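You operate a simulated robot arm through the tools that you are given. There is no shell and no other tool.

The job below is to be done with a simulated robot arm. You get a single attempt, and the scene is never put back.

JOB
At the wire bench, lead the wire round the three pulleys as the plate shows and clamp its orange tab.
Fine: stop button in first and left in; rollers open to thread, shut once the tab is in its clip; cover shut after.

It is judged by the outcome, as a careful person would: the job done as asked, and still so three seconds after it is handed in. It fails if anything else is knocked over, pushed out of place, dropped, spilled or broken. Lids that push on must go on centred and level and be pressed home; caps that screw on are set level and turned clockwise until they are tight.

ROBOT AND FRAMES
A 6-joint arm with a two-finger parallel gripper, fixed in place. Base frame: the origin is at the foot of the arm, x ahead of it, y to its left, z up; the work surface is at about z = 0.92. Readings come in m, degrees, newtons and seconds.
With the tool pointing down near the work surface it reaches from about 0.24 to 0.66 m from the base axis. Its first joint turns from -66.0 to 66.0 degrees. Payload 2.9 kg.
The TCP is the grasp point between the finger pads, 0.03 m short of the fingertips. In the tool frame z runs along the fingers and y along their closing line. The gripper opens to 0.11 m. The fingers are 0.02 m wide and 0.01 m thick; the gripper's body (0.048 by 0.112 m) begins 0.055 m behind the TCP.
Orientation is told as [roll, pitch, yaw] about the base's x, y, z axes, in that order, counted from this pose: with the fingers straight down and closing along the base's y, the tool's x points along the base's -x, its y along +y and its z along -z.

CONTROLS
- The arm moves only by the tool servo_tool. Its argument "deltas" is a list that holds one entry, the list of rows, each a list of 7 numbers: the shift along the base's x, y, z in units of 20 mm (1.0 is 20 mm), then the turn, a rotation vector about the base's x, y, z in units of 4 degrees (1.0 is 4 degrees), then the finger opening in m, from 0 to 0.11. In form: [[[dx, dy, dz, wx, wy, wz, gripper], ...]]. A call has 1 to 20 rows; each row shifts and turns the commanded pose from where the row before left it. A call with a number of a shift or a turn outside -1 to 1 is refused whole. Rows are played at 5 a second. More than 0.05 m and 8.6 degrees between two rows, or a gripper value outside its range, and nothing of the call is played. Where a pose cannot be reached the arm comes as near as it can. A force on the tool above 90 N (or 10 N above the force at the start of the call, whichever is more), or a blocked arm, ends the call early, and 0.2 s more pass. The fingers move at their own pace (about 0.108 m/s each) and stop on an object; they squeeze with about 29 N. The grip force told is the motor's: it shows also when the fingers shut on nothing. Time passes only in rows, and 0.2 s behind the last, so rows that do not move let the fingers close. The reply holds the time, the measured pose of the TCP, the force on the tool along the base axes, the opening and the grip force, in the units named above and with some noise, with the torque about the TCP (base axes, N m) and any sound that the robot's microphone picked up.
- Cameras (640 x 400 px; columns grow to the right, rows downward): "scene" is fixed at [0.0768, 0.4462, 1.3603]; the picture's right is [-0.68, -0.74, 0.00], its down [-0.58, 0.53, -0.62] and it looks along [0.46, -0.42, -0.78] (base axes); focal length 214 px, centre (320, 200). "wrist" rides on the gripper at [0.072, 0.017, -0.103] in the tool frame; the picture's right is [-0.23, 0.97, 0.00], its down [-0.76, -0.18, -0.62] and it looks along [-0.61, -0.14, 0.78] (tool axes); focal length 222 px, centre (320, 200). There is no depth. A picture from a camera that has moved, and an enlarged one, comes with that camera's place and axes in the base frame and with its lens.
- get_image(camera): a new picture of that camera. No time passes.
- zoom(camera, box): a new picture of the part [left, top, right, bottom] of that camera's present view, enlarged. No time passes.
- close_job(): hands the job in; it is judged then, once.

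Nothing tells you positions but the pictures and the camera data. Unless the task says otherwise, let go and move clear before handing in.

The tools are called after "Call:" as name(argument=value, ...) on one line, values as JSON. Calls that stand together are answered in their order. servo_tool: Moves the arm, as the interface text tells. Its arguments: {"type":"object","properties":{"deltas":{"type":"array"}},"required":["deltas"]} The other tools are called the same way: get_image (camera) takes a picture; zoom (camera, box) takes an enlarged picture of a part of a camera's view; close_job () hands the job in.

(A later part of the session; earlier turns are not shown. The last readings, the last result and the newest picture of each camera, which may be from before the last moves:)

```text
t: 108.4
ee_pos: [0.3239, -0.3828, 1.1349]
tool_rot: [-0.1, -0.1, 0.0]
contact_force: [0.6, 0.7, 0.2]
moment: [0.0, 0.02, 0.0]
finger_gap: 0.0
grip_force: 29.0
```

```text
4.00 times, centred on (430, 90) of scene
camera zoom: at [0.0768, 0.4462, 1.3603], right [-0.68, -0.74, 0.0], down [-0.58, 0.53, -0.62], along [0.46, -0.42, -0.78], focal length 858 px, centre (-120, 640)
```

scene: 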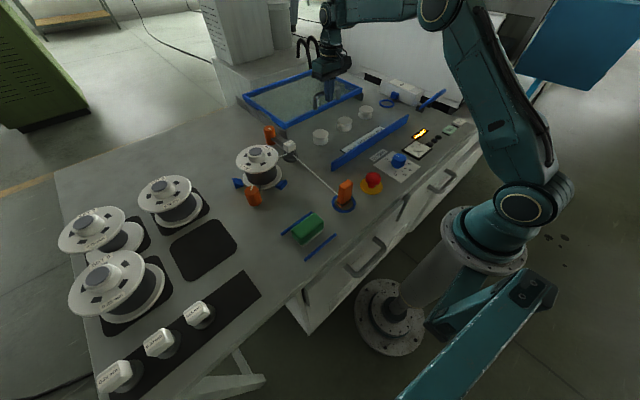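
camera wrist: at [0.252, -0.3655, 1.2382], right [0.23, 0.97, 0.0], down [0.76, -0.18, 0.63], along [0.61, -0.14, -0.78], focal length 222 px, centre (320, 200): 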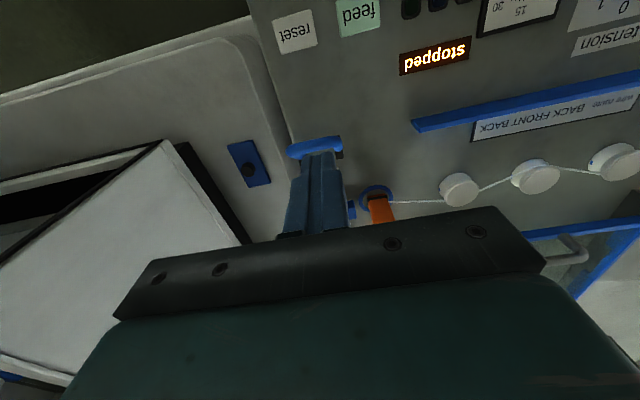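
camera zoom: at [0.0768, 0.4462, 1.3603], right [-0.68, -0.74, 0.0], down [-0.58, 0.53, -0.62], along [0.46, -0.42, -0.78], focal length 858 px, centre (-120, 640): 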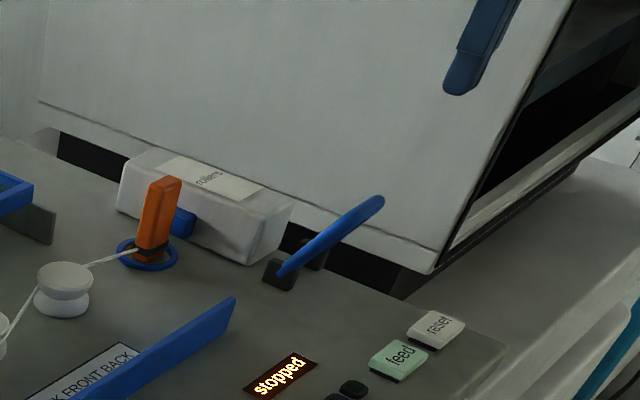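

The lever's bar is at about x 0.36, y −0.365…−0.427, just ahead of the fingers. I'll lower beside it on the near side.

Call:
servo_tool(deltas=[[[0, -0.3, -1, 0, 0, 0, 0], [0, -0.2, -1, 0, 0, 0, 0], [0, 0, -1, 0, 0, 0, 0], [0, 0, -1, 0, 0, 0, 0], [0, 0, -1, 0, 0, 0, 0], [0, 0, -1, 0, 0, 0, 0], [0, 0, 0, 0, 0, 0, 0]]])

Call:
zoom(camera="scene", box=[380, 60, 480, 140])

Call:
get_image(camera="wrist")

```text
t: 110.0
ee_pos: [0.3264, -0.392, 1.0156]
tool_rot: [-0.1, -0.1, -0.1]
contact_force: [-0.5, -0.5, 0.7]
moment: [0.01, 0.01, 0.01]
finger_gap: 0.0002
grip_force: 29.1
```

```text
5.00 times, centred on (430, 100) of scene
camera zoom: at [0.0768, 0.4462, 1.3603], right [-0.68, -0.74, 0.0], down [-0.58, 0.53, -0.62], along [0.46, -0.42, -0.78], focal length 1072 px, centre (-230, 700)
```

zoom: 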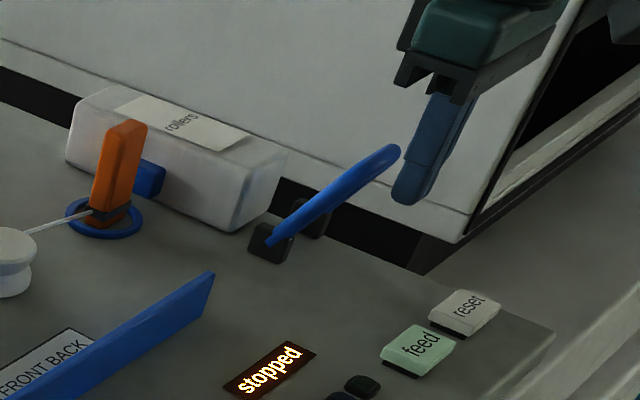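

```text
taken
camera wrist: at [0.2534, -0.375, 1.1187], right [0.23, 0.97, 0.0], down [0.76, -0.18, 0.63], along [0.61, -0.14, -0.78], focal length 222 px, centre (320, 200)
```

wrist: 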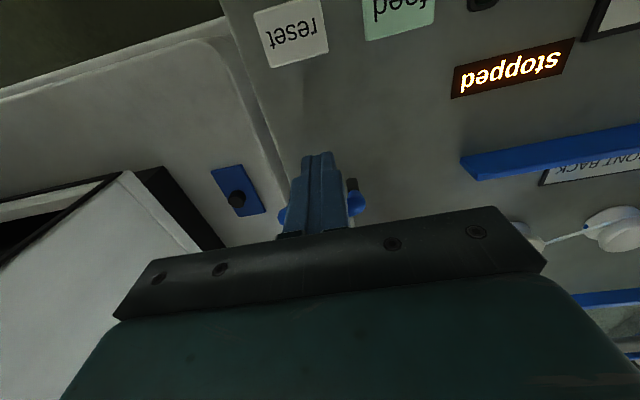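

The fingers are on the near side of the bar. I'll push the lever away (+x) and watch the force and the tab.

Call:
servo_tool(deltas=[[[0.5, 0, 0, 0, 0, 0, 0], [0.5, 0, 0, 0, 0, 0, 0], [0.4, 0, 0, 0, 0, 0, 0], [0.4, 0, 0, 0, 0, 0, 0], [0.4, 0, 0, 0, 0, 0, 0], [0.4, 0, 0, 0, 0, 0, 0], [0.4, 0, 0, 0, 0, 0, 0], [0.4, 0, 0, 0, 0, 0, 0], [0, 0, 0, 0, 0, 0, 0]]])

Call:
zoom(camera="scene", box=[370, 60, 470, 140])

```text
t: 112.0
ee_pos: [0.3923, -0.3932, 1.0174]
tool_rot: [-0.1, 0.0, -0.1]
contact_force: [-0.1, -0.1, -0.3]
moment: [0.02, 0.03, -0.03]
finger_gap: 0.0
grip_force: 29.0
```

```text
5.00 times, centred on (420, 100) of scene
camera zoom: at [0.0768, 0.4462, 1.3603], right [-0.68, -0.74, 0.0], down [-0.58, 0.53, -0.62], along [0.46, -0.42, -0.78], focal length 1072 px, centre (-180, 700)
```

zoom: 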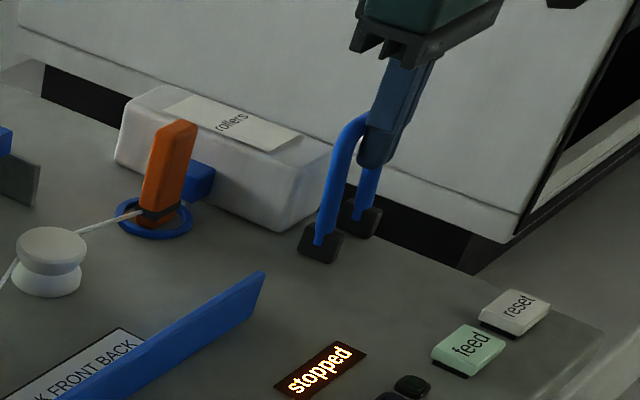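

The lever is at about upright and moves freely. I'll keep pushing it to its shut side.

Call:
servo_tool(deltas=[[[0.3, 0, 0, 0, 0, 0, 0], [0.3, 0, 0, 0, 0, 0, 0], [0.3, 0, 0, 0, 0, 0, 0], [0.3, 0, 0, 0, 0, 0, 0], [0, 0, 0, 0, 0, 0, 0]]])

Call:
zoom(camera="scene", box=[370, 60, 470, 140])

```text
t: 113.2
ee_pos: [0.4162, -0.3926, 1.0156]
tool_rot: [0.0, -0.2, -0.1]
contact_force: [1.0, 0.2, -0.8]
moment: [0.01, -0.01, 0.02]
finger_gap: 0.0
grip_force: 29.2
```

```text
5.00 times, centred on (420, 100) of scene
camera zoom: at [0.0768, 0.4462, 1.3603], right [-0.68, -0.74, 0.0], down [-0.58, 0.53, -0.62], along [0.46, -0.42, -0.78], focal length 1072 px, centre (-180, 700)
```

zoom: 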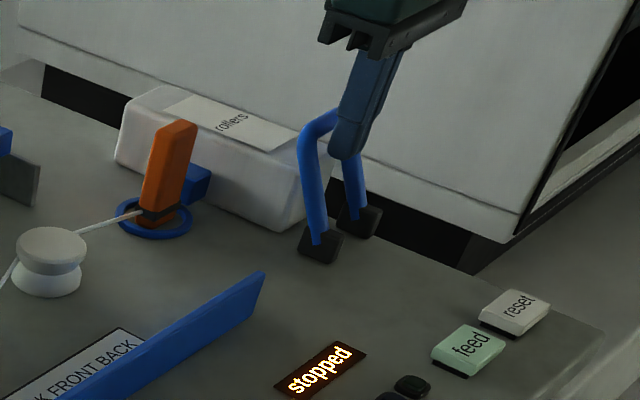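

The cube is closing in on the tab. I'll finish in 2 mm steps until the lever meets its stop.

Call:
servo_tool(deltas=[[[0.1, 0, 0, 0, 0, 0, 0], [0.1, 0, 0, 0, 0, 0, 0], [0.1, 0, 0, 0, 0, 0, 0], [0.1, 0, 0, 0, 0, 0, 0], [0, 0, 0, 0, 0, 0, 0]]])

Call:
zoom(camera="scene", box=[370, 60, 470, 140])

```text
t: 114.4
ee_pos: [0.4246, -0.3944, 1.0168]
tool_rot: [-0.1, -0.1, -0.1]
contact_force: [-3.4, 1.7, 1.1]
moment: [0.03, 0.06, 0.01]
finger_gap: 0.0
grip_force: 29.2
```

```text
5.00 times, centred on (420, 100) of scene
camera zoom: at [0.0767, 0.4463, 1.3603], right [-0.68, -0.74, 0.0], down [-0.58, 0.53, -0.62], along [0.46, -0.42, -0.78], focal length 1072 px, centre (-180, 700)
```

zoom: 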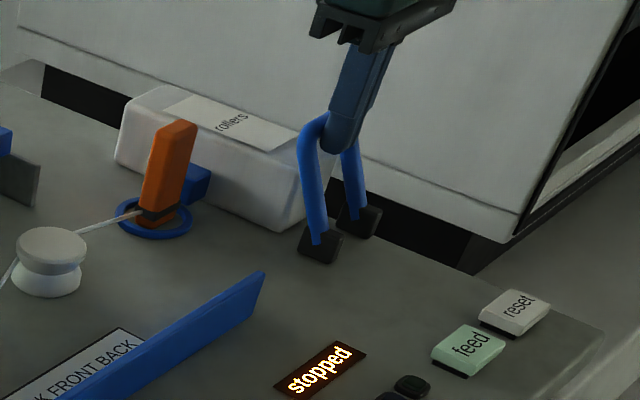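

A small reaction (−3.4 N) appears, so the stop is close. One more tiny push to confirm.

Call:
servo_tool(deltas=[[[0.05, 0, 0, 0, 0, 0, 0], [0.05, 0, 0, 0, 0, 0, 0], [0, 0, 0, 0, 0, 0, 0]]])

Call:
zoom(camera="scene", box=[370, 75, 430, 125])

```text
t: 115.2
ee_pos: [0.4232, -0.3945, 1.0161]
tool_rot: [0.0, 0.1, -0.3]
contact_force: [-25.7, -4.6, 6.8]
moment: [0.13, 0.44, -0.05]
finger_gap: 0.0
grip_force: 28.6
```

```text
8.00 times, centred on (400, 100) of scene
camera zoom: at [0.076, 0.4462, 1.3603], right [-0.68, -0.74, 0.0], down [-0.58, 0.53, -0.62], along [0.46, -0.42, -0.78], focal length 1716 px, centre (-320, 1000)
```

zoom: 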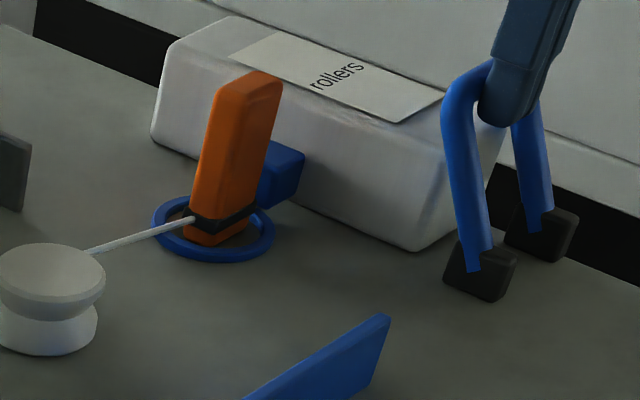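

The lever is firmly at its shut stop (−26 N) and the tab still stands with the cube up against it. I'll back off and rise.

Call:
servo_tool(deltas=[[[-0.4, 0, 0, 0, 0, 0, 0], [-0.6, 0, 0, 0, 0, 0, 0], [-0.5, 0, 0.5, 0, 0, 0, 0], [0, 0, 1, 0, 0, 0, 0], [0, 0, 1, 0, 0, 0, 0], [0, 0, 1, 0, 0, 0, 0], [0, 0.2, 1, 0, 0, 0, 0], [0, 0.4, 1, 0, 0, 0, 0], [0, 0.5, 1, 0, 0, 0, 0], [0, 0.5, 0, 0, 0, 0, 0], [0, 0.5, 0, 0, 0, 0, 0], [0, 0, 0, 0, 0, 0, 0]]])

Call:
get_image(camera="wrist")

Call:
zoom(camera="wrist", box=[260, 100, 460, 220])

Call:
zoom(camera="scene", box=[370, 75, 430, 125])

```text
t: 117.8
ee_pos: [0.3957, -0.3499, 1.1459]
tool_rot: [-0.1, -0.1, -0.1]
contact_force: [-0.3, -0.1, -0.1]
moment: [0.03, -0.02, -0.02]
finger_gap: 0.0
grip_force: 29.4
```

```text
taken
camera wrist: at [0.3231, -0.333, 1.2501], right [0.23, 0.97, 0.0], down [0.76, -0.18, 0.63], along [0.61, -0.14, -0.78], focal length 222 px, centre (320, 200)
```

wrist: 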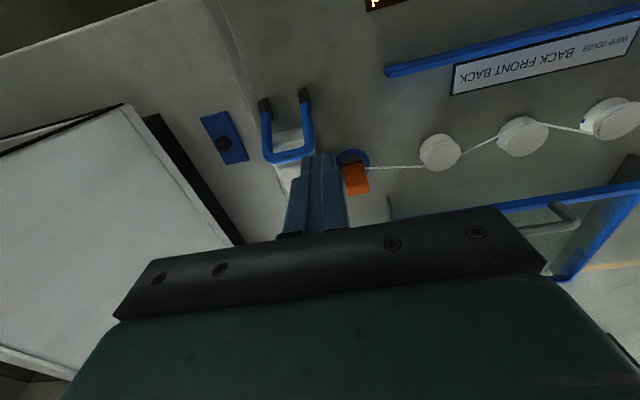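

```text
3.20 times, centred on (360, 160) of wrist
camera zoom: at [0.3231, -0.333, 1.2501], right [0.23, 0.97, 0.0], down [0.76, -0.18, 0.63], along [0.61, -0.14, -0.78], focal length 711 px, centre (192, 328)
```

zoom: 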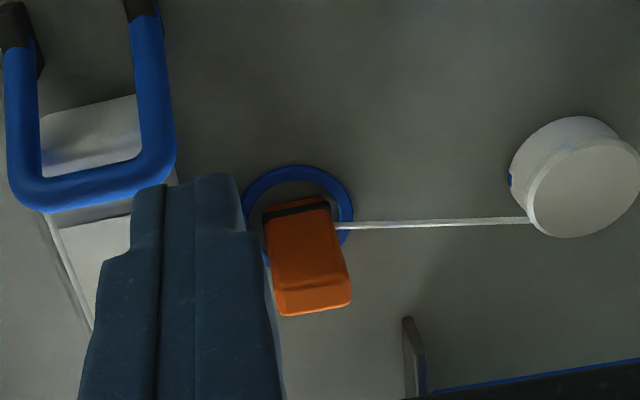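

```text
8.00 times, centred on (400, 100) of scene
camera zoom: at [0.0768, 0.4463, 1.3603], right [-0.68, -0.74, 0.0], down [-0.58, 0.53, -0.62], along [0.46, -0.42, -0.78], focal length 1716 px, centre (-320, 1000)
```

zoom: 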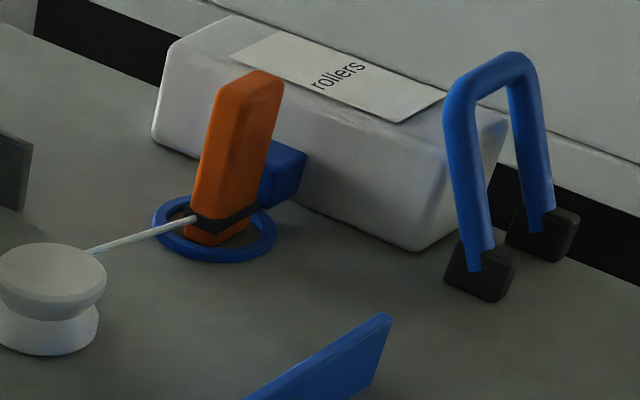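

The lever is back in its original shut position. I'll take a closer look at the tab and cube from beside, to be sure the tab is properly clamped.

Call:
servo_tool(deltas=[[[0, 0.8, -0.5, 0, 0, 0, 0], [0, 0.8, -0.5, 0, 0, 0, 0], [0.2, 0.8, -0.6, 0, 0, 0, 0], [0.2, 0.8, -0.6, 0, 0, 0, 0], [0.2, 0.6, -0.6, 0, 0, 0, 0], [0, 0, 0, 0, 0, 0, 0]]])

Call:
get_image(camera="wrist")

Call:
zoom(camera="wrist", box=[160, 80, 340, 220])

```text
t: 119.2
ee_pos: [0.4083, -0.275, 1.0892]
tool_rot: [-0.1, -0.2, -0.1]
contact_force: [0.8, -0.2, 0.4]
moment: [0.0, 0.03, -0.01]
finger_gap: 0.0001
grip_force: 28.9
```

```text
taken
camera wrist: at [0.3355, -0.2577, 1.1921], right [0.23, 0.97, 0.0], down [0.76, -0.18, 0.63], along [0.61, -0.14, -0.78], focal length 222 px, centre (320, 200)
```

wrist: 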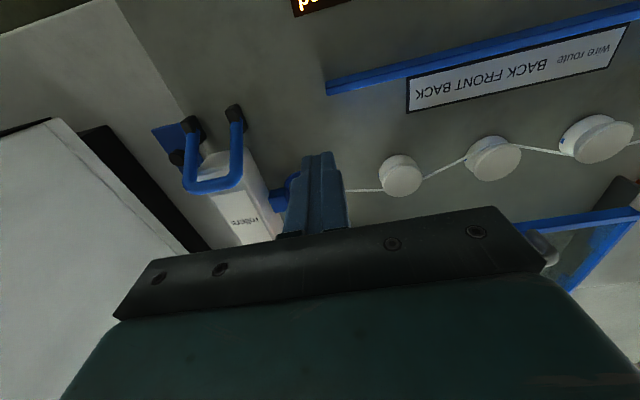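

```text
2.86 times, centred on (250, 150) of wrist
camera zoom: at [0.3355, -0.2577, 1.1921], right [0.23, 0.97, 0.0], down [0.76, -0.18, 0.63], along [0.61, -0.14, -0.78], focal length 635 px, centre (520, 343)
```

zoom: 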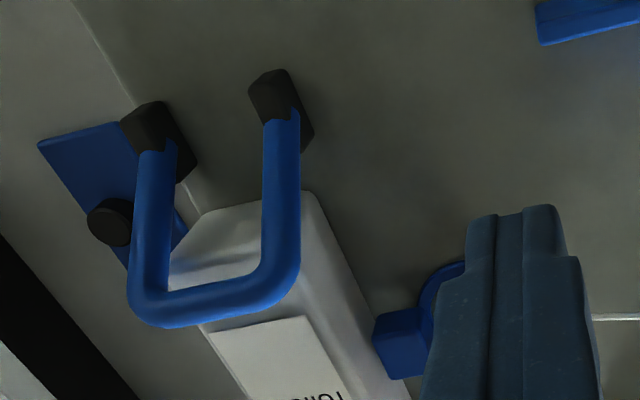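

The closed fingers hide the tab, so I'll open them to look between.

Call:
servo_tool(deltas=[[[0, -0.2, 0, 0, 0, 0, 0.05], [0, -0.2, 0, 0, 0, 0, 0.11], [0, 0, 0, 0, 0, 0, 0.11], [0, 0, 0, 0, 0, 0, 0.11]]])

Call:
zoom(camera="wrist", box=[240, 120, 400, 220])

Call:
zoom(camera="wrist", box=[340, 80, 640, 230])

```text
t: 120.2
ee_pos: [0.4089, -0.2837, 1.0885]
tool_rot: [0.0, -0.2, -0.2]
contact_force: [0.5, -0.8, 0.0]
moment: [0.04, 0.02, 0.0]
finger_gap: 0.11
grip_force: 0.0
```

```text
4.00 times, centred on (320, 170) of wrist
camera zoom: at [0.3366, -0.2659, 1.1923], right [0.23, 0.97, 0.0], down [0.76, -0.18, 0.63], along [0.61, -0.14, -0.78], focal length 888 px, centre (320, 320)
```

zoom: 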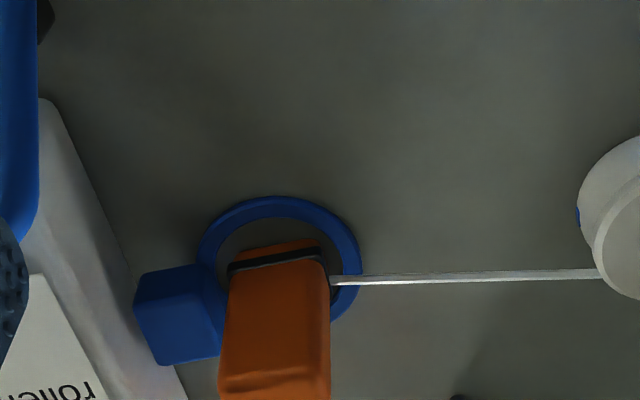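

```text
2.13 times, centred on (490, 155) of wrist
camera zoom: at [0.3366, -0.2659, 1.1923], right [0.23, 0.97, 0.0], down [0.76, -0.18, 0.63], along [0.61, -0.14, -0.78], focal length 474 px, centre (-43, 296)
```

zoom: 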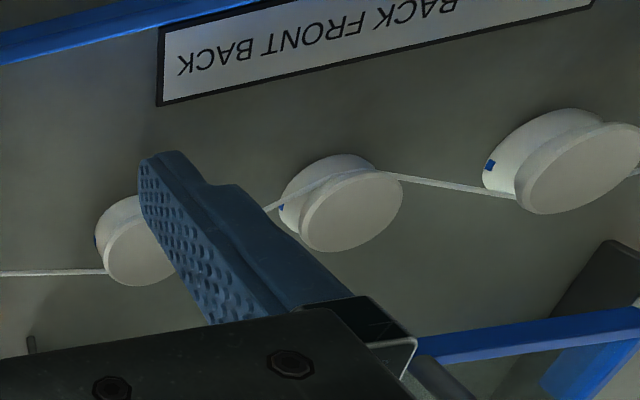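

The cube sits right against the tab, so it's clamped, and the route is still right. Before closing the cover I'll check that its side flaps will clear the wire.

Call:
zoom(camera="scene", box=[235, 85, 315, 145])

Call:
zoom(camera="scene", box=[260, 70, 400, 170])

Call:
zoom(camera="scene", box=[270, 120, 350, 170])

```text
6.67 times, centred on (275, 115) of scene
camera zoom: at [0.0768, 0.4462, 1.3603], right [-0.68, -0.74, 0.0], down [-0.58, 0.53, -0.62], along [0.46, -0.42, -0.78], focal length 1430 px, centre (620, 767)
```

zoom: 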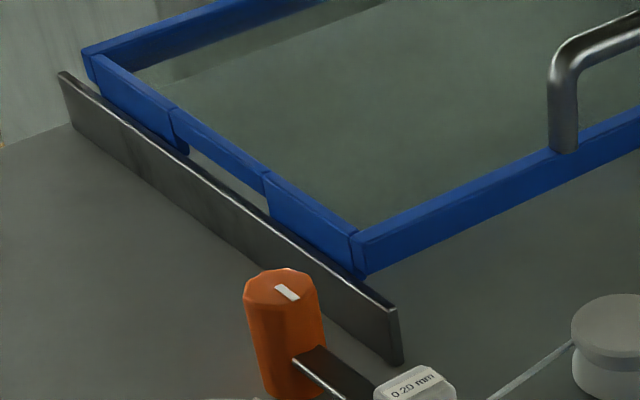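

```text
4.00 times, centred on (330, 120) of scene
camera zoom: at [0.0768, 0.4462, 1.3603], right [-0.68, -0.74, 0.0], down [-0.58, 0.53, -0.62], along [0.46, -0.42, -0.78], focal length 858 px, centre (280, 520)
```

zoom: 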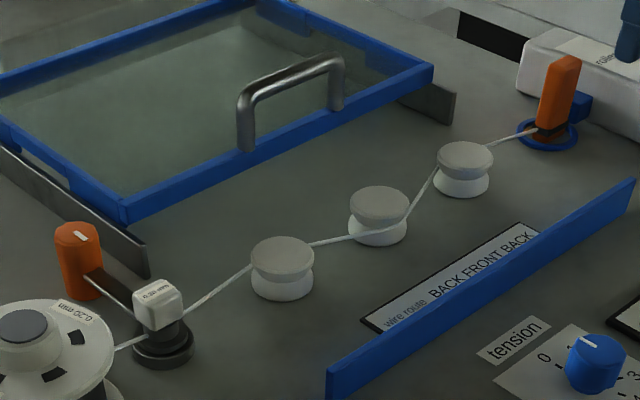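

```text
8.00 times, centred on (310, 145) of scene
camera zoom: at [0.0768, 0.4462, 1.3603], right [-0.68, -0.74, 0.0], down [-0.58, 0.53, -0.62], along [0.46, -0.42, -0.78], focal length 1716 px, centre (400, 640)
```

zoom: 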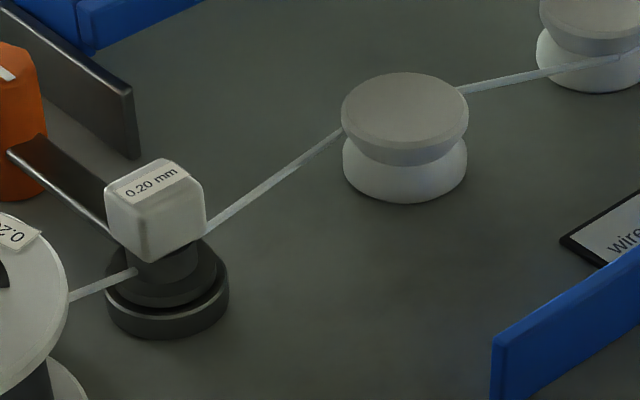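

The wire route is clean: behind 1, in front of 2, behind 3, to the clamped tab. Now I'll move over the cover to the far side of its handle, staying high.

Call:
servo_tool(deltas=[[[0.8, 0.75, 0.1, 0, 0, 0, 0.05], [0.8, 0.75, 0.1, 0, 0, 0, 0.0], [0.8, 0.75, 0.1, 0, 0, 0, 0], [0.8, 0.75, 0.1, 0, 0, 0, 0], [0.8, 0.75, 0, 0, 0, 0, 0], [0.8, 0.75, 0, 0, 0, 0, 0], [0.8, 0.75, 0, 0, 0, 0, 0], [0.8, 0.75, 0, 0, 0, 0, 0], [0.8, 0.75, 0, 0, 0, 0, 0], [0.8, 0.75, 0, 0, 0, 0, 0], [0.8, 0.75, 0, 0, 0, 0, 0], [0.8, 0.75, 0, 0, 0, 0, 0], [0.8, 0.75, 0, 0, 0, 0, 0], [0.8, 0.75, 0, 0, 0, 0, 0], [0.75, 0.35, 0, 0, 0, 0, 0], [0.4, 0, 0, 0, 0, 0, 0], [0, 0, 0, 0, 0, 0, 0]]])

Call:
get_image(camera="wrist")

Call:
zoom(camera="scene", box=[240, 30, 400, 150])

```text
t: 123.8
ee_pos: [0.6355, -0.0693, 1.0941]
tool_rot: [-0.1, -0.1, -0.2]
contact_force: [-0.4, 0.8, 0.5]
moment: [0.01, -0.01, -0.04]
finger_gap: 0.0
grip_force: 29.0
out of reach, approached as far as the arm can: row 15, 16
```

```text
taken
camera wrist: at [0.5642, -0.0509, 1.1977], right [0.23, 0.97, 0.0], down [0.76, -0.18, 0.62], along [0.61, -0.14, -0.78], focal length 222 px, centre (320, 200)
```

wrist: 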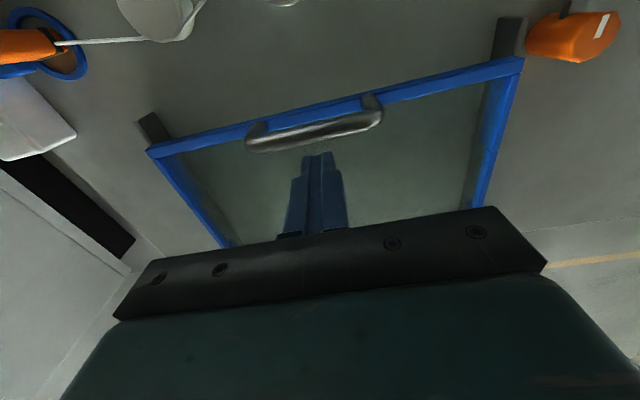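

```text
3.33 times, centred on (320, 90) of scene
camera zoom: at [0.0768, 0.4462, 1.3603], right [-0.68, -0.74, 0.0], down [-0.58, 0.53, -0.62], along [0.46, -0.42, -0.78], focal length 715 px, centre (320, 567)
```

zoom: 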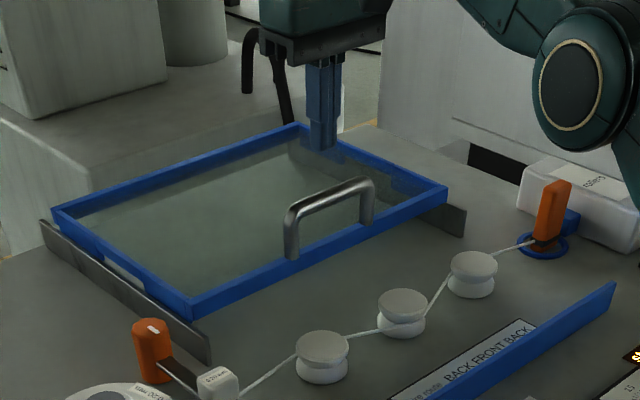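

With the tool vertical the arm stops right above the bar (bar x ≈ 0.635). I'll tilt the fingers outward about 16° to gain reach and then go beyond the bar, still above it.

Call:
servo_tool(deltas=[[[0, 0, 0, 0, -1, 0, 0], [0, 0, 0, 0, -1, 0, 0], [0.2, 0, 0, 0, -1, 0, 0], [0.3, 0, 0, 0, -1, 0, 0], [0.4, 0.05, 0, 0, 0, 0, 0], [0.3, 0.05, 0, 0, 0, 0, 0], [0, 0, 0, 0, 0, 0, 0]]])

Call:
get_image(camera="wrist")

Call:
zoom(camera="scene", box=[260, 50, 380, 130])

```text
t: 125.4
ee_pos: [0.6655, -0.0633, 1.0953]
tool_rot: [-0.2, -12.4, -0.1]
contact_force: [1.0, 0.0, 0.0]
moment: [-0.04, 0.03, -0.02]
finger_gap: 0.0003
grip_force: 29.2
out of reach, approached as far as the arm can: row 3
```

```text
taken
camera wrist: at [0.5717, -0.0465, 1.1808], right [0.22, 0.97, 0.05], down [0.61, -0.18, 0.77], along [0.76, -0.15, -0.63], focal length 222 px, centre (320, 200)
```

wrist: 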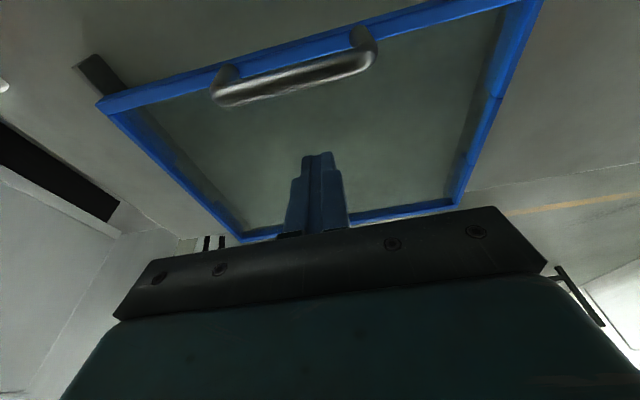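

```text
5.00 times, centred on (320, 90) of scene
camera zoom: at [0.0768, 0.4462, 1.3603], right [-0.68, -0.74, 0.0], down [-0.58, 0.53, -0.62], along [0.46, -0.42, -0.78], focal length 1072 px, centre (320, 750)
```

zoom: 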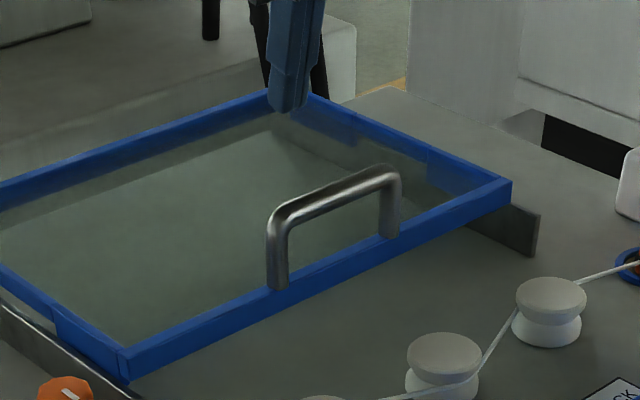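

The fingers are now beyond the bar with 12° of tilt. I'll lower them behind the bar, tips staying above the cover's pane.

Call:
servo_tool(deltas=[[[0, 0, -0.8, 0, 0, 0, 0], [0, 0, -0.8, 0, 0, 0, 0], [0, 0, -0.8, 0, 0, 0, 0], [0, 0, -0.6, 0, 0, 0, 0], [0, 0, -0.5, 0, 0, 0, 0], [0, 0, 0, 0, 0, 0, 0]]])

Call:
get_image(camera="wrist")

Call:
zoom(camera="scene", box=[260, 50, 380, 130])

```text
t: 126.8
ee_pos: [0.6616, -0.0636, 1.0261]
tool_rot: [-0.2, -12.4, -0.2]
contact_force: [0.0, -0.3, -0.1]
moment: [0.0, 0.0, 0.01]
finger_gap: 0.0001
grip_force: 29.4
```

```text
taken
camera wrist: at [0.5699, -0.0447, 1.1112], right [0.22, 0.97, 0.05], down [0.61, -0.18, 0.77], along [0.76, -0.15, -0.63], focal length 222 px, centre (320, 200)
```

wrist: 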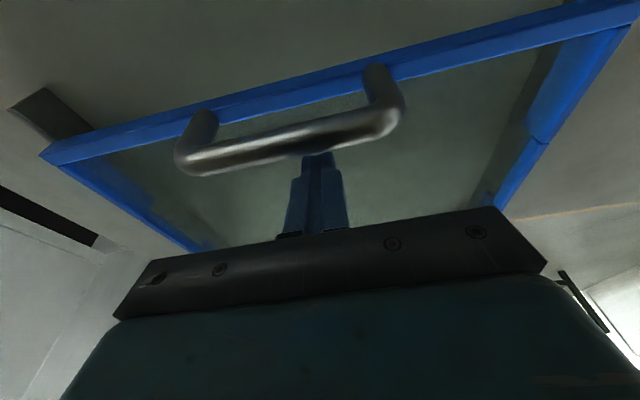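

```text
5.00 times, centred on (320, 90) of scene
camera zoom: at [0.0768, 0.4462, 1.3603], right [-0.68, -0.74, 0.0], down [-0.58, 0.53, -0.62], along [0.46, -0.42, -0.78], focal length 1072 px, centre (320, 750)
```

zoom: 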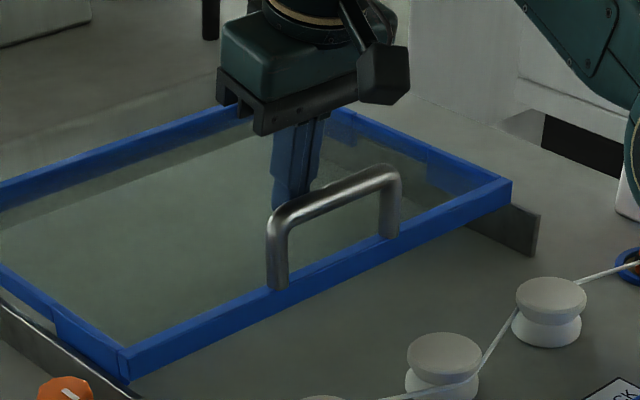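

The fingers are behind the bar. I'll pull the cover forward (−x) slowly and check the first stretch.

Call:
servo_tool(deltas=[[[-0.4, 0, 0, 0, 0, 0, 0], [-0.4, 0, 0, 0, 0, 0, 0], [-0.5, 0, 0, 0, 0, 0, 0], [-0.5, 0, 0, 0, 0, 0, 0], [-0.5, 0, 0, 0, 0, 0, 0], [-0.5, 0, 0, 0, 0, 0, 0]]])

Call:
zoom(camera="scene", box=[250, 60, 410, 160])

```text
t: 128.2
ee_pos: [0.6464, -0.0669, 1.0342]
tool_rot: [-0.2, -12.2, -0.1]
contact_force: [0.0, -0.6, 0.5]
moment: [0.02, -0.01, 0.0]
finger_gap: 0.0
grip_force: 28.9
out of reach, approached as far as the arm can: row 3, 4, 5, 6
```

```text
4.00 times, centred on (330, 110) of scene
camera zoom: at [0.0768, 0.4462, 1.3603], right [-0.68, -0.74, 0.0], down [-0.58, 0.53, -0.62], along [0.46, -0.42, -0.78], focal length 858 px, centre (280, 560)
```

zoom: 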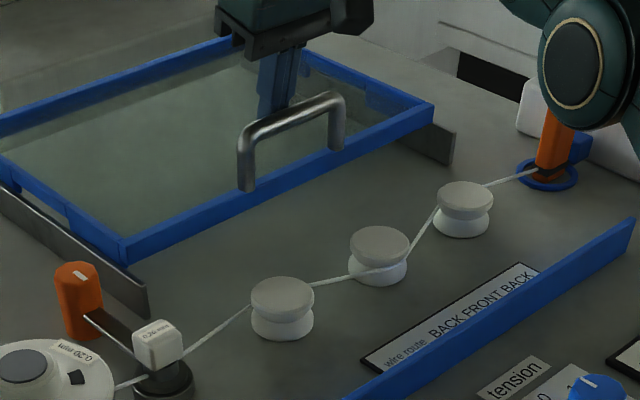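

The arm reports it cannot move inward with this tilt, and the cover has not moved. I'll look at the arm's posture to understand why.

Call:
get_image(camera="scene")

Call:
get_image(camera="wrist")

```text
taken
```

scene: 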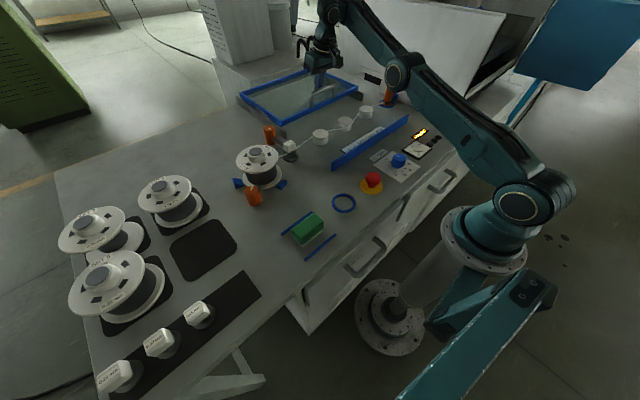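

```text
taken
camera wrist: at [0.5544, -0.0501, 1.1199], right [0.22, 0.97, 0.05], down [0.61, -0.18, 0.77], along [0.76, -0.15, -0.63], focal length 222 px, centre (320, 200)
```

wrist: 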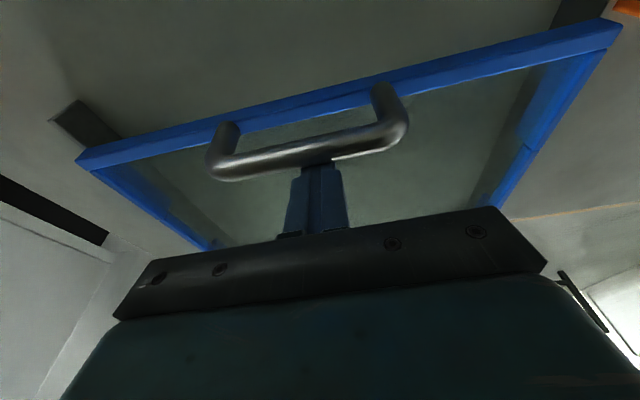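

The arm is nearly straight, so it may be stuck at full stretch. I'll raise a little and try to come inward there, to find a posture that moves freely.

Call:
servo_tool(deltas=[[[0.1, 0, 0.6, 0, 0, 0, 0], [0, 0, 0.8, 0, 0, 0, 0], [0, 0, 0.8, 0, 0, 0, 0], [0, 0, 0.8, 0, 0, 0, 0]]])

Call:
servo_tool(deltas=[[[-0.5, 0, 0, 0, 0, 0, 0], [-0.5, 0, 0, 0, 0, 0, 0], [0, 0, 0, 0, 0, 0, 0]]])

```text
t: 129.2
ee_pos: [0.6473, -0.0676, 1.0946]
tool_rot: [-0.2, -12.2, -0.2]
contact_force: [0.2, -0.4, -0.1]
moment: [0.02, 0.0, -0.01]
finger_gap: 0.0001
grip_force: 29.0
```

```text
t: 130.0
ee_pos: [0.6277, -0.0681, 1.0947]
tool_rot: [-0.2, -12.4, -0.2]
contact_force: [-0.7, -0.2, 0.1]
moment: [0.04, 0.03, 0.01]
finger_gap: 0.0001
grip_force: 28.4
```

At the higher level the arm moves inward fine, so the limit is tilt combined with low height. I'll go back behind the bar and then pull while gradually straightening the tool.

Call:
servo_tool(deltas=[[[0.6, 0, 0, 0, 0, 0, 0], [0.6, 0.1, 0, 0, 0, 0, 0], [0.5, 0.05, 0, 0, 0, 0, 0], [0, 0, -0.8, 0, 0, 0, 0], [0, 0, -0.8, 0, 0, 0, 0], [0, 0, -0.8, 0, 0, 0, 0], [0, 0, -0.6, 0, 0, 0, 0], [0, 0, -0.45, 0, 0, 0, 0], [0, 0, 0, 0, 0, 0, 0]]])

Call:
zoom(camera="scene", box=[260, 50, 380, 130])

```text
t: 132.0
ee_pos: [0.6618, -0.0638, 1.0244]
tool_rot: [-0.2, -12.3, -0.1]
contact_force: [0.0, 0.0, 0.4]
moment: [0.01, 0.01, 0.01]
finger_gap: 0.0
grip_force: 29.0
```

```text
5.00 times, centred on (320, 90) of scene
camera zoom: at [0.0768, 0.4462, 1.3603], right [-0.68, -0.74, 0.0], down [-0.58, 0.53, -0.62], along [0.46, -0.42, -0.78], focal length 1072 px, centre (320, 750)
```

zoom: 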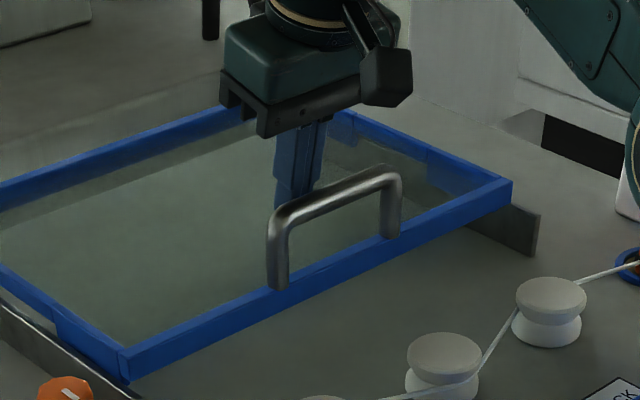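

Behind the bar again at z 1.024. I'll pull inward 8 mm per step while straightening 2° per step.

Call:
servo_tool(deltas=[[[-0.4, 0, 0, 0, 0.5, 0, 0], [-0.4, 0, 0, 0, 0.5, 0, 0], [-0.4, 0, 0, 0, 0.5, 0, 0], [-0.4, 0, 0, 0, 0.5, 0, 0], [-0.4, 0, 0, 0, 0.5, 0, 0], [-0.4, 0, 0, 0, 0.55, 0, 0], [0, 0, 0, 0, 0, 0, 0]]])

Call:
zoom(camera="scene", box=[250, 60, 410, 160])

```text
t: 133.6
ee_pos: [0.6142, -0.0652, 1.0248]
tool_rot: [-0.1, -0.1, -0.1]
contact_force: [0.3, 0.2, -0.6]
moment: [0.0, 0.02, 0.0]
finger_gap: 0.0001
grip_force: 28.7
```

```text
4.00 times, centred on (330, 110) of scene
camera zoom: at [0.0768, 0.4462, 1.3603], right [-0.68, -0.74, 0.0], down [-0.58, 0.53, -0.62], along [0.46, -0.42, -0.78], focal length 858 px, centre (280, 560)
```

zoom: 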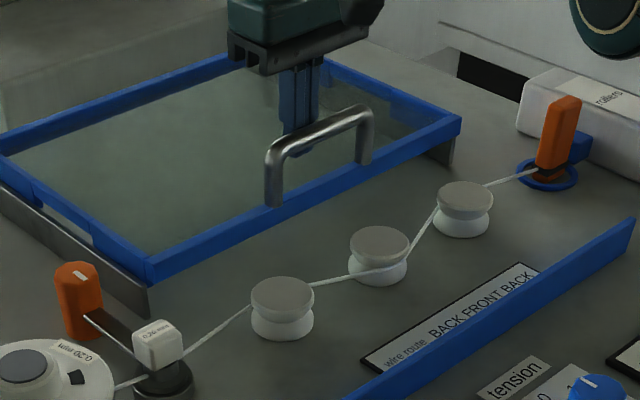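

The cover is sliding forward now and the tool is vertical. I'll pull further and stop just before the cover's front reaches the wire to check the clearance.

Call:
servo_tool(deltas=[[[-0.4, 0, 0, 0, 0, 0, 0], [-0.4, 0, 0, 0, 0, 0, 0], [-0.4, 0, 0, 0, 0, 0, 0], [-0.4, 0, 0, 0, 0, 0, 0], [-0.4, 0, 0, 0, 0, 0, 0], [-0.4, 0, 0, 0, 0, 0, 0], [0, 0, 0, 0, 0, 0, 0]]])

Call:
zoom(camera="scene", box=[270, 100, 350, 160])

Call:
zoom(camera="scene", box=[250, 60, 410, 160])

```text
t: 135.2
ee_pos: [0.5957, -0.068, 1.037]
tool_rot: [-0.3, -0.1, -0.1]
contact_force: [0.7, -0.2, 0.2]
moment: [0.04, 0.01, -0.02]
finger_gap: 0.0002
grip_force: 29.8
out of reach, approached as far as the arm can: row 3, 4, 5, 6
```

```text
6.67 times, centred on (310, 130) of scene
camera zoom: at [0.0768, 0.4462, 1.3603], right [-0.68, -0.74, 0.0], down [-0.58, 0.53, -0.62], along [0.46, -0.42, -0.78], focal length 1430 px, centre (387, 667)
```

zoom: 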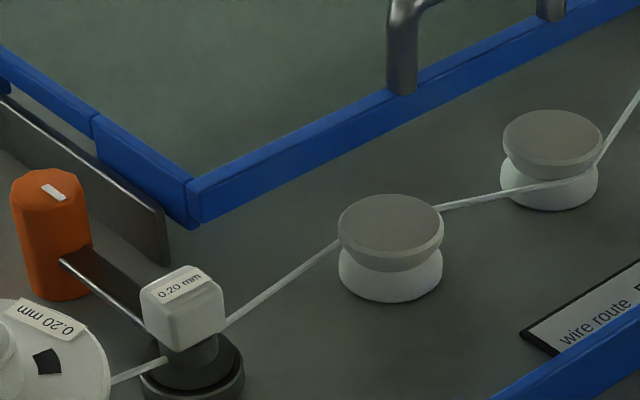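

```text
4.00 times, centred on (330, 110) of scene
camera zoom: at [0.0768, 0.4462, 1.3603], right [-0.68, -0.74, 0.0], down [-0.58, 0.53, -0.62], along [0.46, -0.42, -0.78], focal length 858 px, centre (280, 560)
```

zoom: 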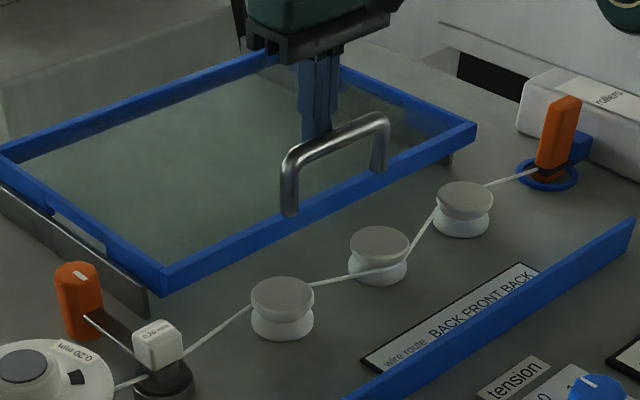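

The arm stops at a place it reached easily before, so its elbow may have flipped to a different posture when stretched. I'll look at the whole arm.

Call:
get_image(camera="scene")

Call:
zoom(camera="scene", box=[300, 0, 600, 240])

```text
taken
```

scene: 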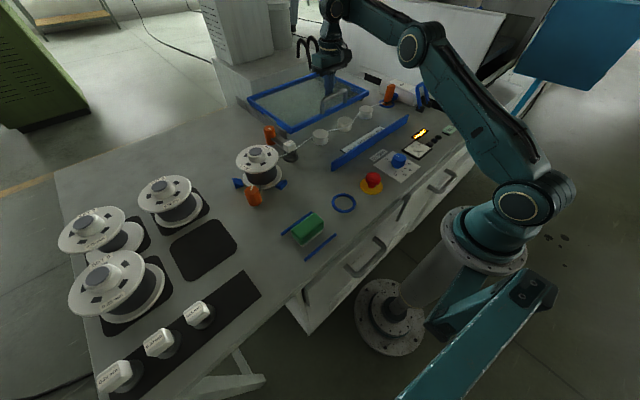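

```text
1.67 times, centred on (450, 120) of scene
camera zoom: at [0.0768, 0.4462, 1.3603], right [-0.68, -0.74, 0.0], down [-0.58, 0.53, -0.62], along [0.46, -0.42, -0.78], focal length 358 px, centre (103, 333)
```

zoom: 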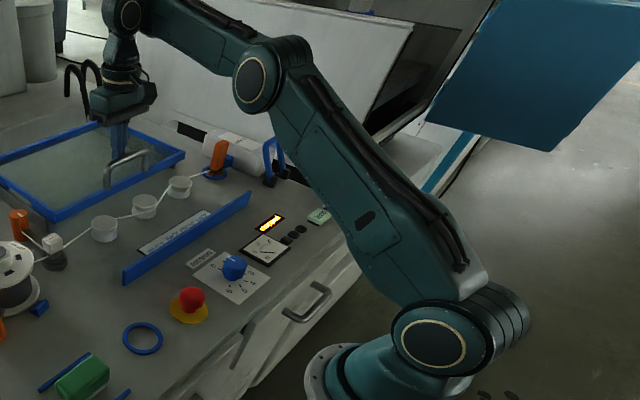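

The elbow is lower than when I was here before, so the arm got into an awkward posture at full stretch. The cover is already partly forward (bar near x 0.58), so I'll rise, come inward to reset the posture, and hook the bar again from above.

Call:
servo_tool(deltas=[[[0.1, 0, 0.5, 0, 0, 0, 0], [0.1, 0, 0.8, 0, 0, 0, 0], [0, 0, 0.8, 0, 0, 0, 0], [0, 0, 0.8, 0, 0, 0, 0], [0, 0, 0.8, 0, 0, 0, 0], [-0.8, 0, 0.5, 0, 0, 0, 0], [-0.8, 0, 0.3, 0, 0, 0, 0], [-0.8, 0, 0, 0, 0, 0, 0], [-0.8, 0, 0, 0, 0, 0, 0], [-0.8, 0, 0, 0, 0, 0, 0], [-0.8, 0, 0, 0, 0, 0, 0], [-0.8, 0, 0, 0, 0, 0, 0], [-0.8, 0, 0, 0, 0, 0, 0], [0, 0, 0, 0, 0, 0, 0]]])

Call:
get_image(camera="scene")

Call:
get_image(camera="wrist")

```text
t: 138.2
ee_pos: [0.5044, -0.0725, 1.1617]
tool_rot: [-0.3, 0.0, 0.0]
contact_force: [0.0, 1.4, 0.1]
moment: [0.03, 0.0, -0.03]
finger_gap: 0.0
grip_force: 28.4
out of reach, approached as far as the arm can: row 10, 11, 12, 13
```

```text
taken
```

scene: 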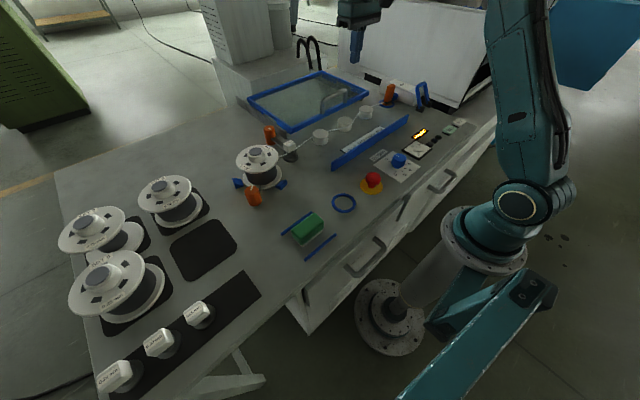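

```text
taken
camera wrist: at [0.4322, -0.0545, 1.2652], right [0.23, 0.97, 0.0], down [0.76, -0.18, 0.62], along [0.61, -0.15, -0.78], focal length 222 px, centre (320, 200)
```

wrist: 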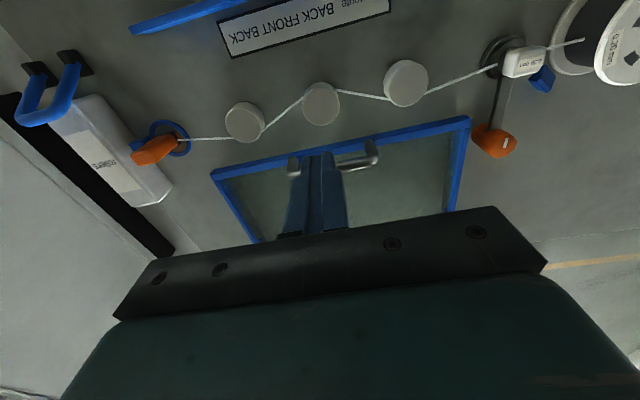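

The arm again reports a limit on moving inward, at a spot that was fine before. I'll probe gently which small motions are free.

Call:
servo_tool(deltas=[[[-0.2, 0, 0, 0, 0, 0, 0], [-0.2, 0, 0, 0, 0, 0, 0]]])

Call:
servo_tool(deltas=[[[0, 0, 0.5, 0, 0, 0, 0], [0, 0, 0.5, 0, 0, 0, 0]]])

Call:
servo_tool(deltas=[[[0, 0, 0, 0, 0, 1, 0], [0, 0, 0, 0, 0, 1, 0]]])

Call:
servo_tool(deltas=[[[0, 0, 0, 0, 0, -1, 0], [0, 0, 0, 0, 0, -1, 0]]])

```text
t: 138.8
ee_pos: [0.4991, -0.0725, 1.166]
tool_rot: [-0.1, 0.2, 0.0]
contact_force: [-0.1, 0.3, 0.5]
moment: [-0.01, -0.02, -0.01]
finger_gap: 0.0002
grip_force: 28.7
out of reach, approached as far as the arm can: row 2
```

```text
t: 139.4
ee_pos: [0.4982, -0.0706, 1.1833]
tool_rot: [-0.2, 0.0, -0.1]
contact_force: [-0.4, 0.6, 0.7]
moment: [-0.03, 0.0, 0.01]
finger_gap: 0.0
grip_force: 28.9
```

```text
t: 140.0
ee_pos: [0.4997, -0.07, 1.1841]
tool_rot: [-0.2, -0.2, 8.0]
contact_force: [0.6, 0.1, 0.1]
moment: [-0.02, -0.01, 0.01]
finger_gap: 0.0001
grip_force: 29.2
```

```text
t: 140.6
ee_pos: [0.4986, -0.0719, 1.1842]
tool_rot: [-0.2, -0.1, -0.1]
contact_force: [-0.7, -0.8, -0.1]
moment: [0.04, -0.01, -0.01]
finger_gap: 0.0001
grip_force: 28.5
```

Up, sideways and yaw are free; only coming inward is limited, following a boundary that rises as I come in. I'll look closely at the arm's wrist and elbow from the scene camera.

Call:
zoom(camera="scene", box=[320, 0, 640, 260])

```text
1.54 times, centred on (480, 130) of scene
camera zoom: at [0.0768, 0.4462, 1.3603], right [-0.68, -0.74, 0.0], down [-0.58, 0.53, -0.62], along [0.46, -0.42, -0.78], focal length 330 px, centre (74, 308)
```

zoom: 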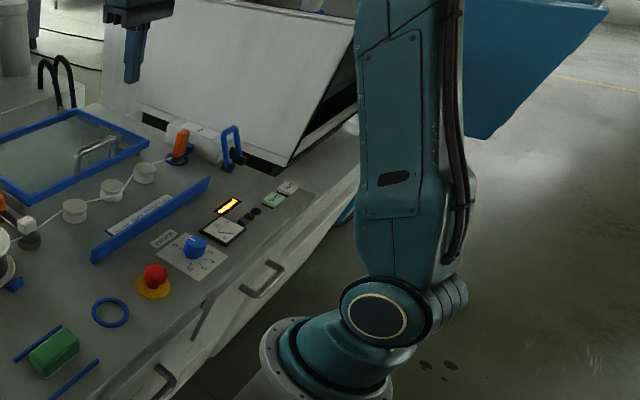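

The pictures show the elbow folded the other way since the arm was stretched straight. To get it back I'll go out to full stretch up high and then descend vertically, which should fold the elbow upward again.

Call:
servo_tool(deltas=[[[0.8, 0, 0, 0, 0, 0, 0], [0.8, 0, 0, 0, 0, 0, 0], [0.8, 0, 0, 0, 0, 0, 0], [0.8, 0, 0, 0, 0, 0, 0], [0.8, 0, 0, 0, 0, 0, 0], [0.8, 0.1, 0, 0, 0, 0, 0], [0.6, 0.1, 0, 0, 0, 0, 0], [0, 0, 0, 0, 0, 0, 0]]])

Call:
get_image(camera="scene")

```text
t: 142.4
ee_pos: [0.5982, -0.0669, 1.1802]
tool_rot: [-0.2, -0.1, 0.0]
contact_force: [-1.0, -0.6, 0.3]
moment: [0.01, 0.01, -0.02]
finger_gap: 0.0001
grip_force: 29.0
out of reach, approached as far as the arm can: row 7
```

```text
taken
```

scene: 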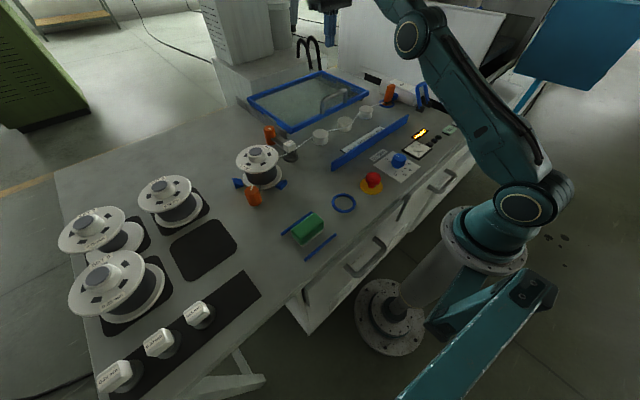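

The arm is about straight now at z 1.18. I'll descend vertically here (behind the handle, bar near x 0.58) and watch the elbow.

Call:
servo_tool(deltas=[[[0.2, 0, -0.8, 0, 0, 0, 0], [0.2, 0, -0.8, 0, 0, 0, 0], [0.2, 0, -0.8, 0, 0, 0, 0], [0, 0, -0.8, 0, 0, 0, 0], [0, 0, 0, 0, 0, 0, 0]]])

Call:
get_image(camera="scene")

```text
t: 143.6
ee_pos: [0.6105, -0.0681, 1.115]
tool_rot: [-0.1, -0.2, -0.1]
contact_force: [0.0, -0.6, -0.6]
moment: [-0.02, 0.01, -0.01]
finger_gap: 0.0
grip_force: 28.5
```

```text
taken
```

scene: 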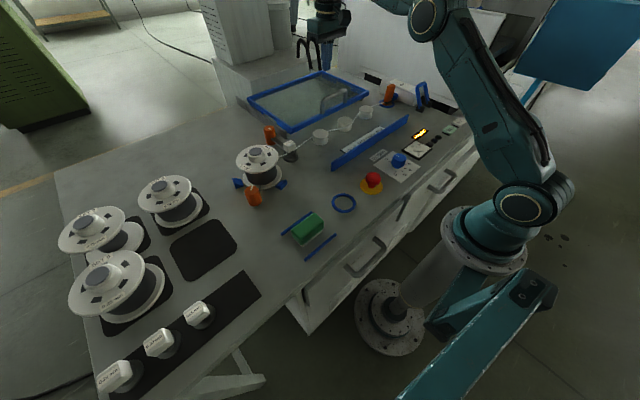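

The elbow rose as the tool went down, so the posture is back to normal. I'll check where the bar is before lowering behind it.

Call:
get_image(camera="wrist")

```text
taken
camera wrist: at [0.5386, -0.0505, 1.2176], right [0.23, 0.97, 0.0], down [0.76, -0.18, 0.63], along [0.61, -0.15, -0.78], focal length 222 px, centre (320, 200)
```

wrist: 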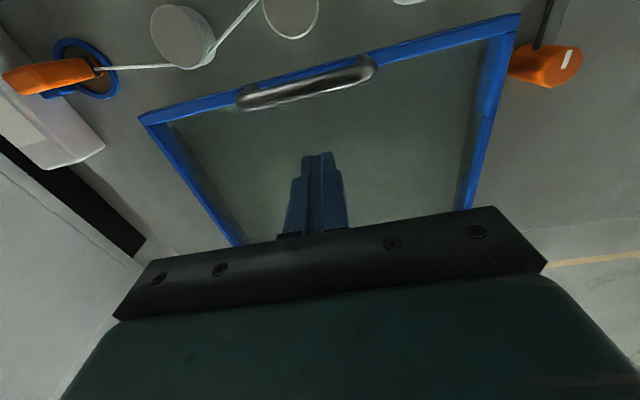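

The bar is at x ≈ 0.576, so the fingers at x 0.61 are safely behind it. I'll lower to handle height.

Call:
servo_tool(deltas=[[[0, 0, -0.8, 0, 0, 0, 0], [0, 0, -0.8, 0, 0, 0, 0], [0, 0, -0.8, 0, 0, 0, 0], [0, 0, -0.8, 0, 0, 0, 0], [0, 0, -0.8, 0, 0, 0, 0], [0, 0, -0.55, 0, 0, 0, 0], [0, 0, 0, 0, 0, 0, 0]]])

Call:
get_image(camera="scene")

Call:
zoom(camera="scene", box=[270, 50, 390, 130])

```text
t: 145.2
ee_pos: [0.6094, -0.0684, 1.0247]
tool_rot: [-0.2, -0.3, -0.1]
contact_force: [-1.3, -0.4, 0.3]
moment: [0.01, 0.01, -0.04]
finger_gap: 0.0
grip_force: 29.1
```

```text
taken
```

scene: 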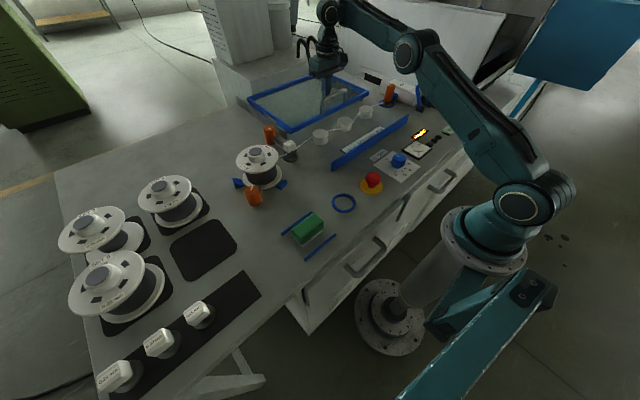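

```text
5.00 times, centred on (330, 90) of scene
camera zoom: at [0.0768, 0.4462, 1.3603], right [-0.68, -0.74, 0.0], down [-0.58, 0.53, -0.62], along [0.46, -0.42, -0.78], focal length 1072 px, centre (270, 750)
```

zoom: 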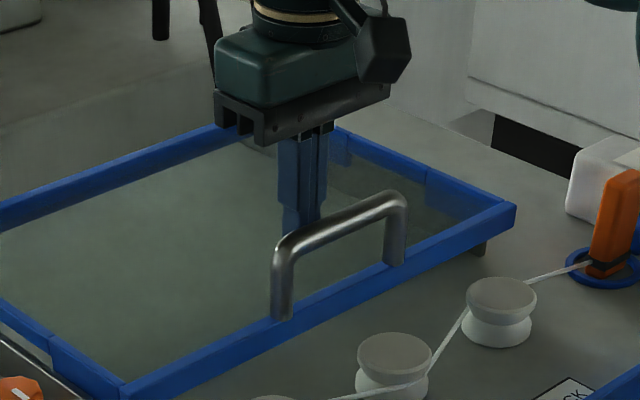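

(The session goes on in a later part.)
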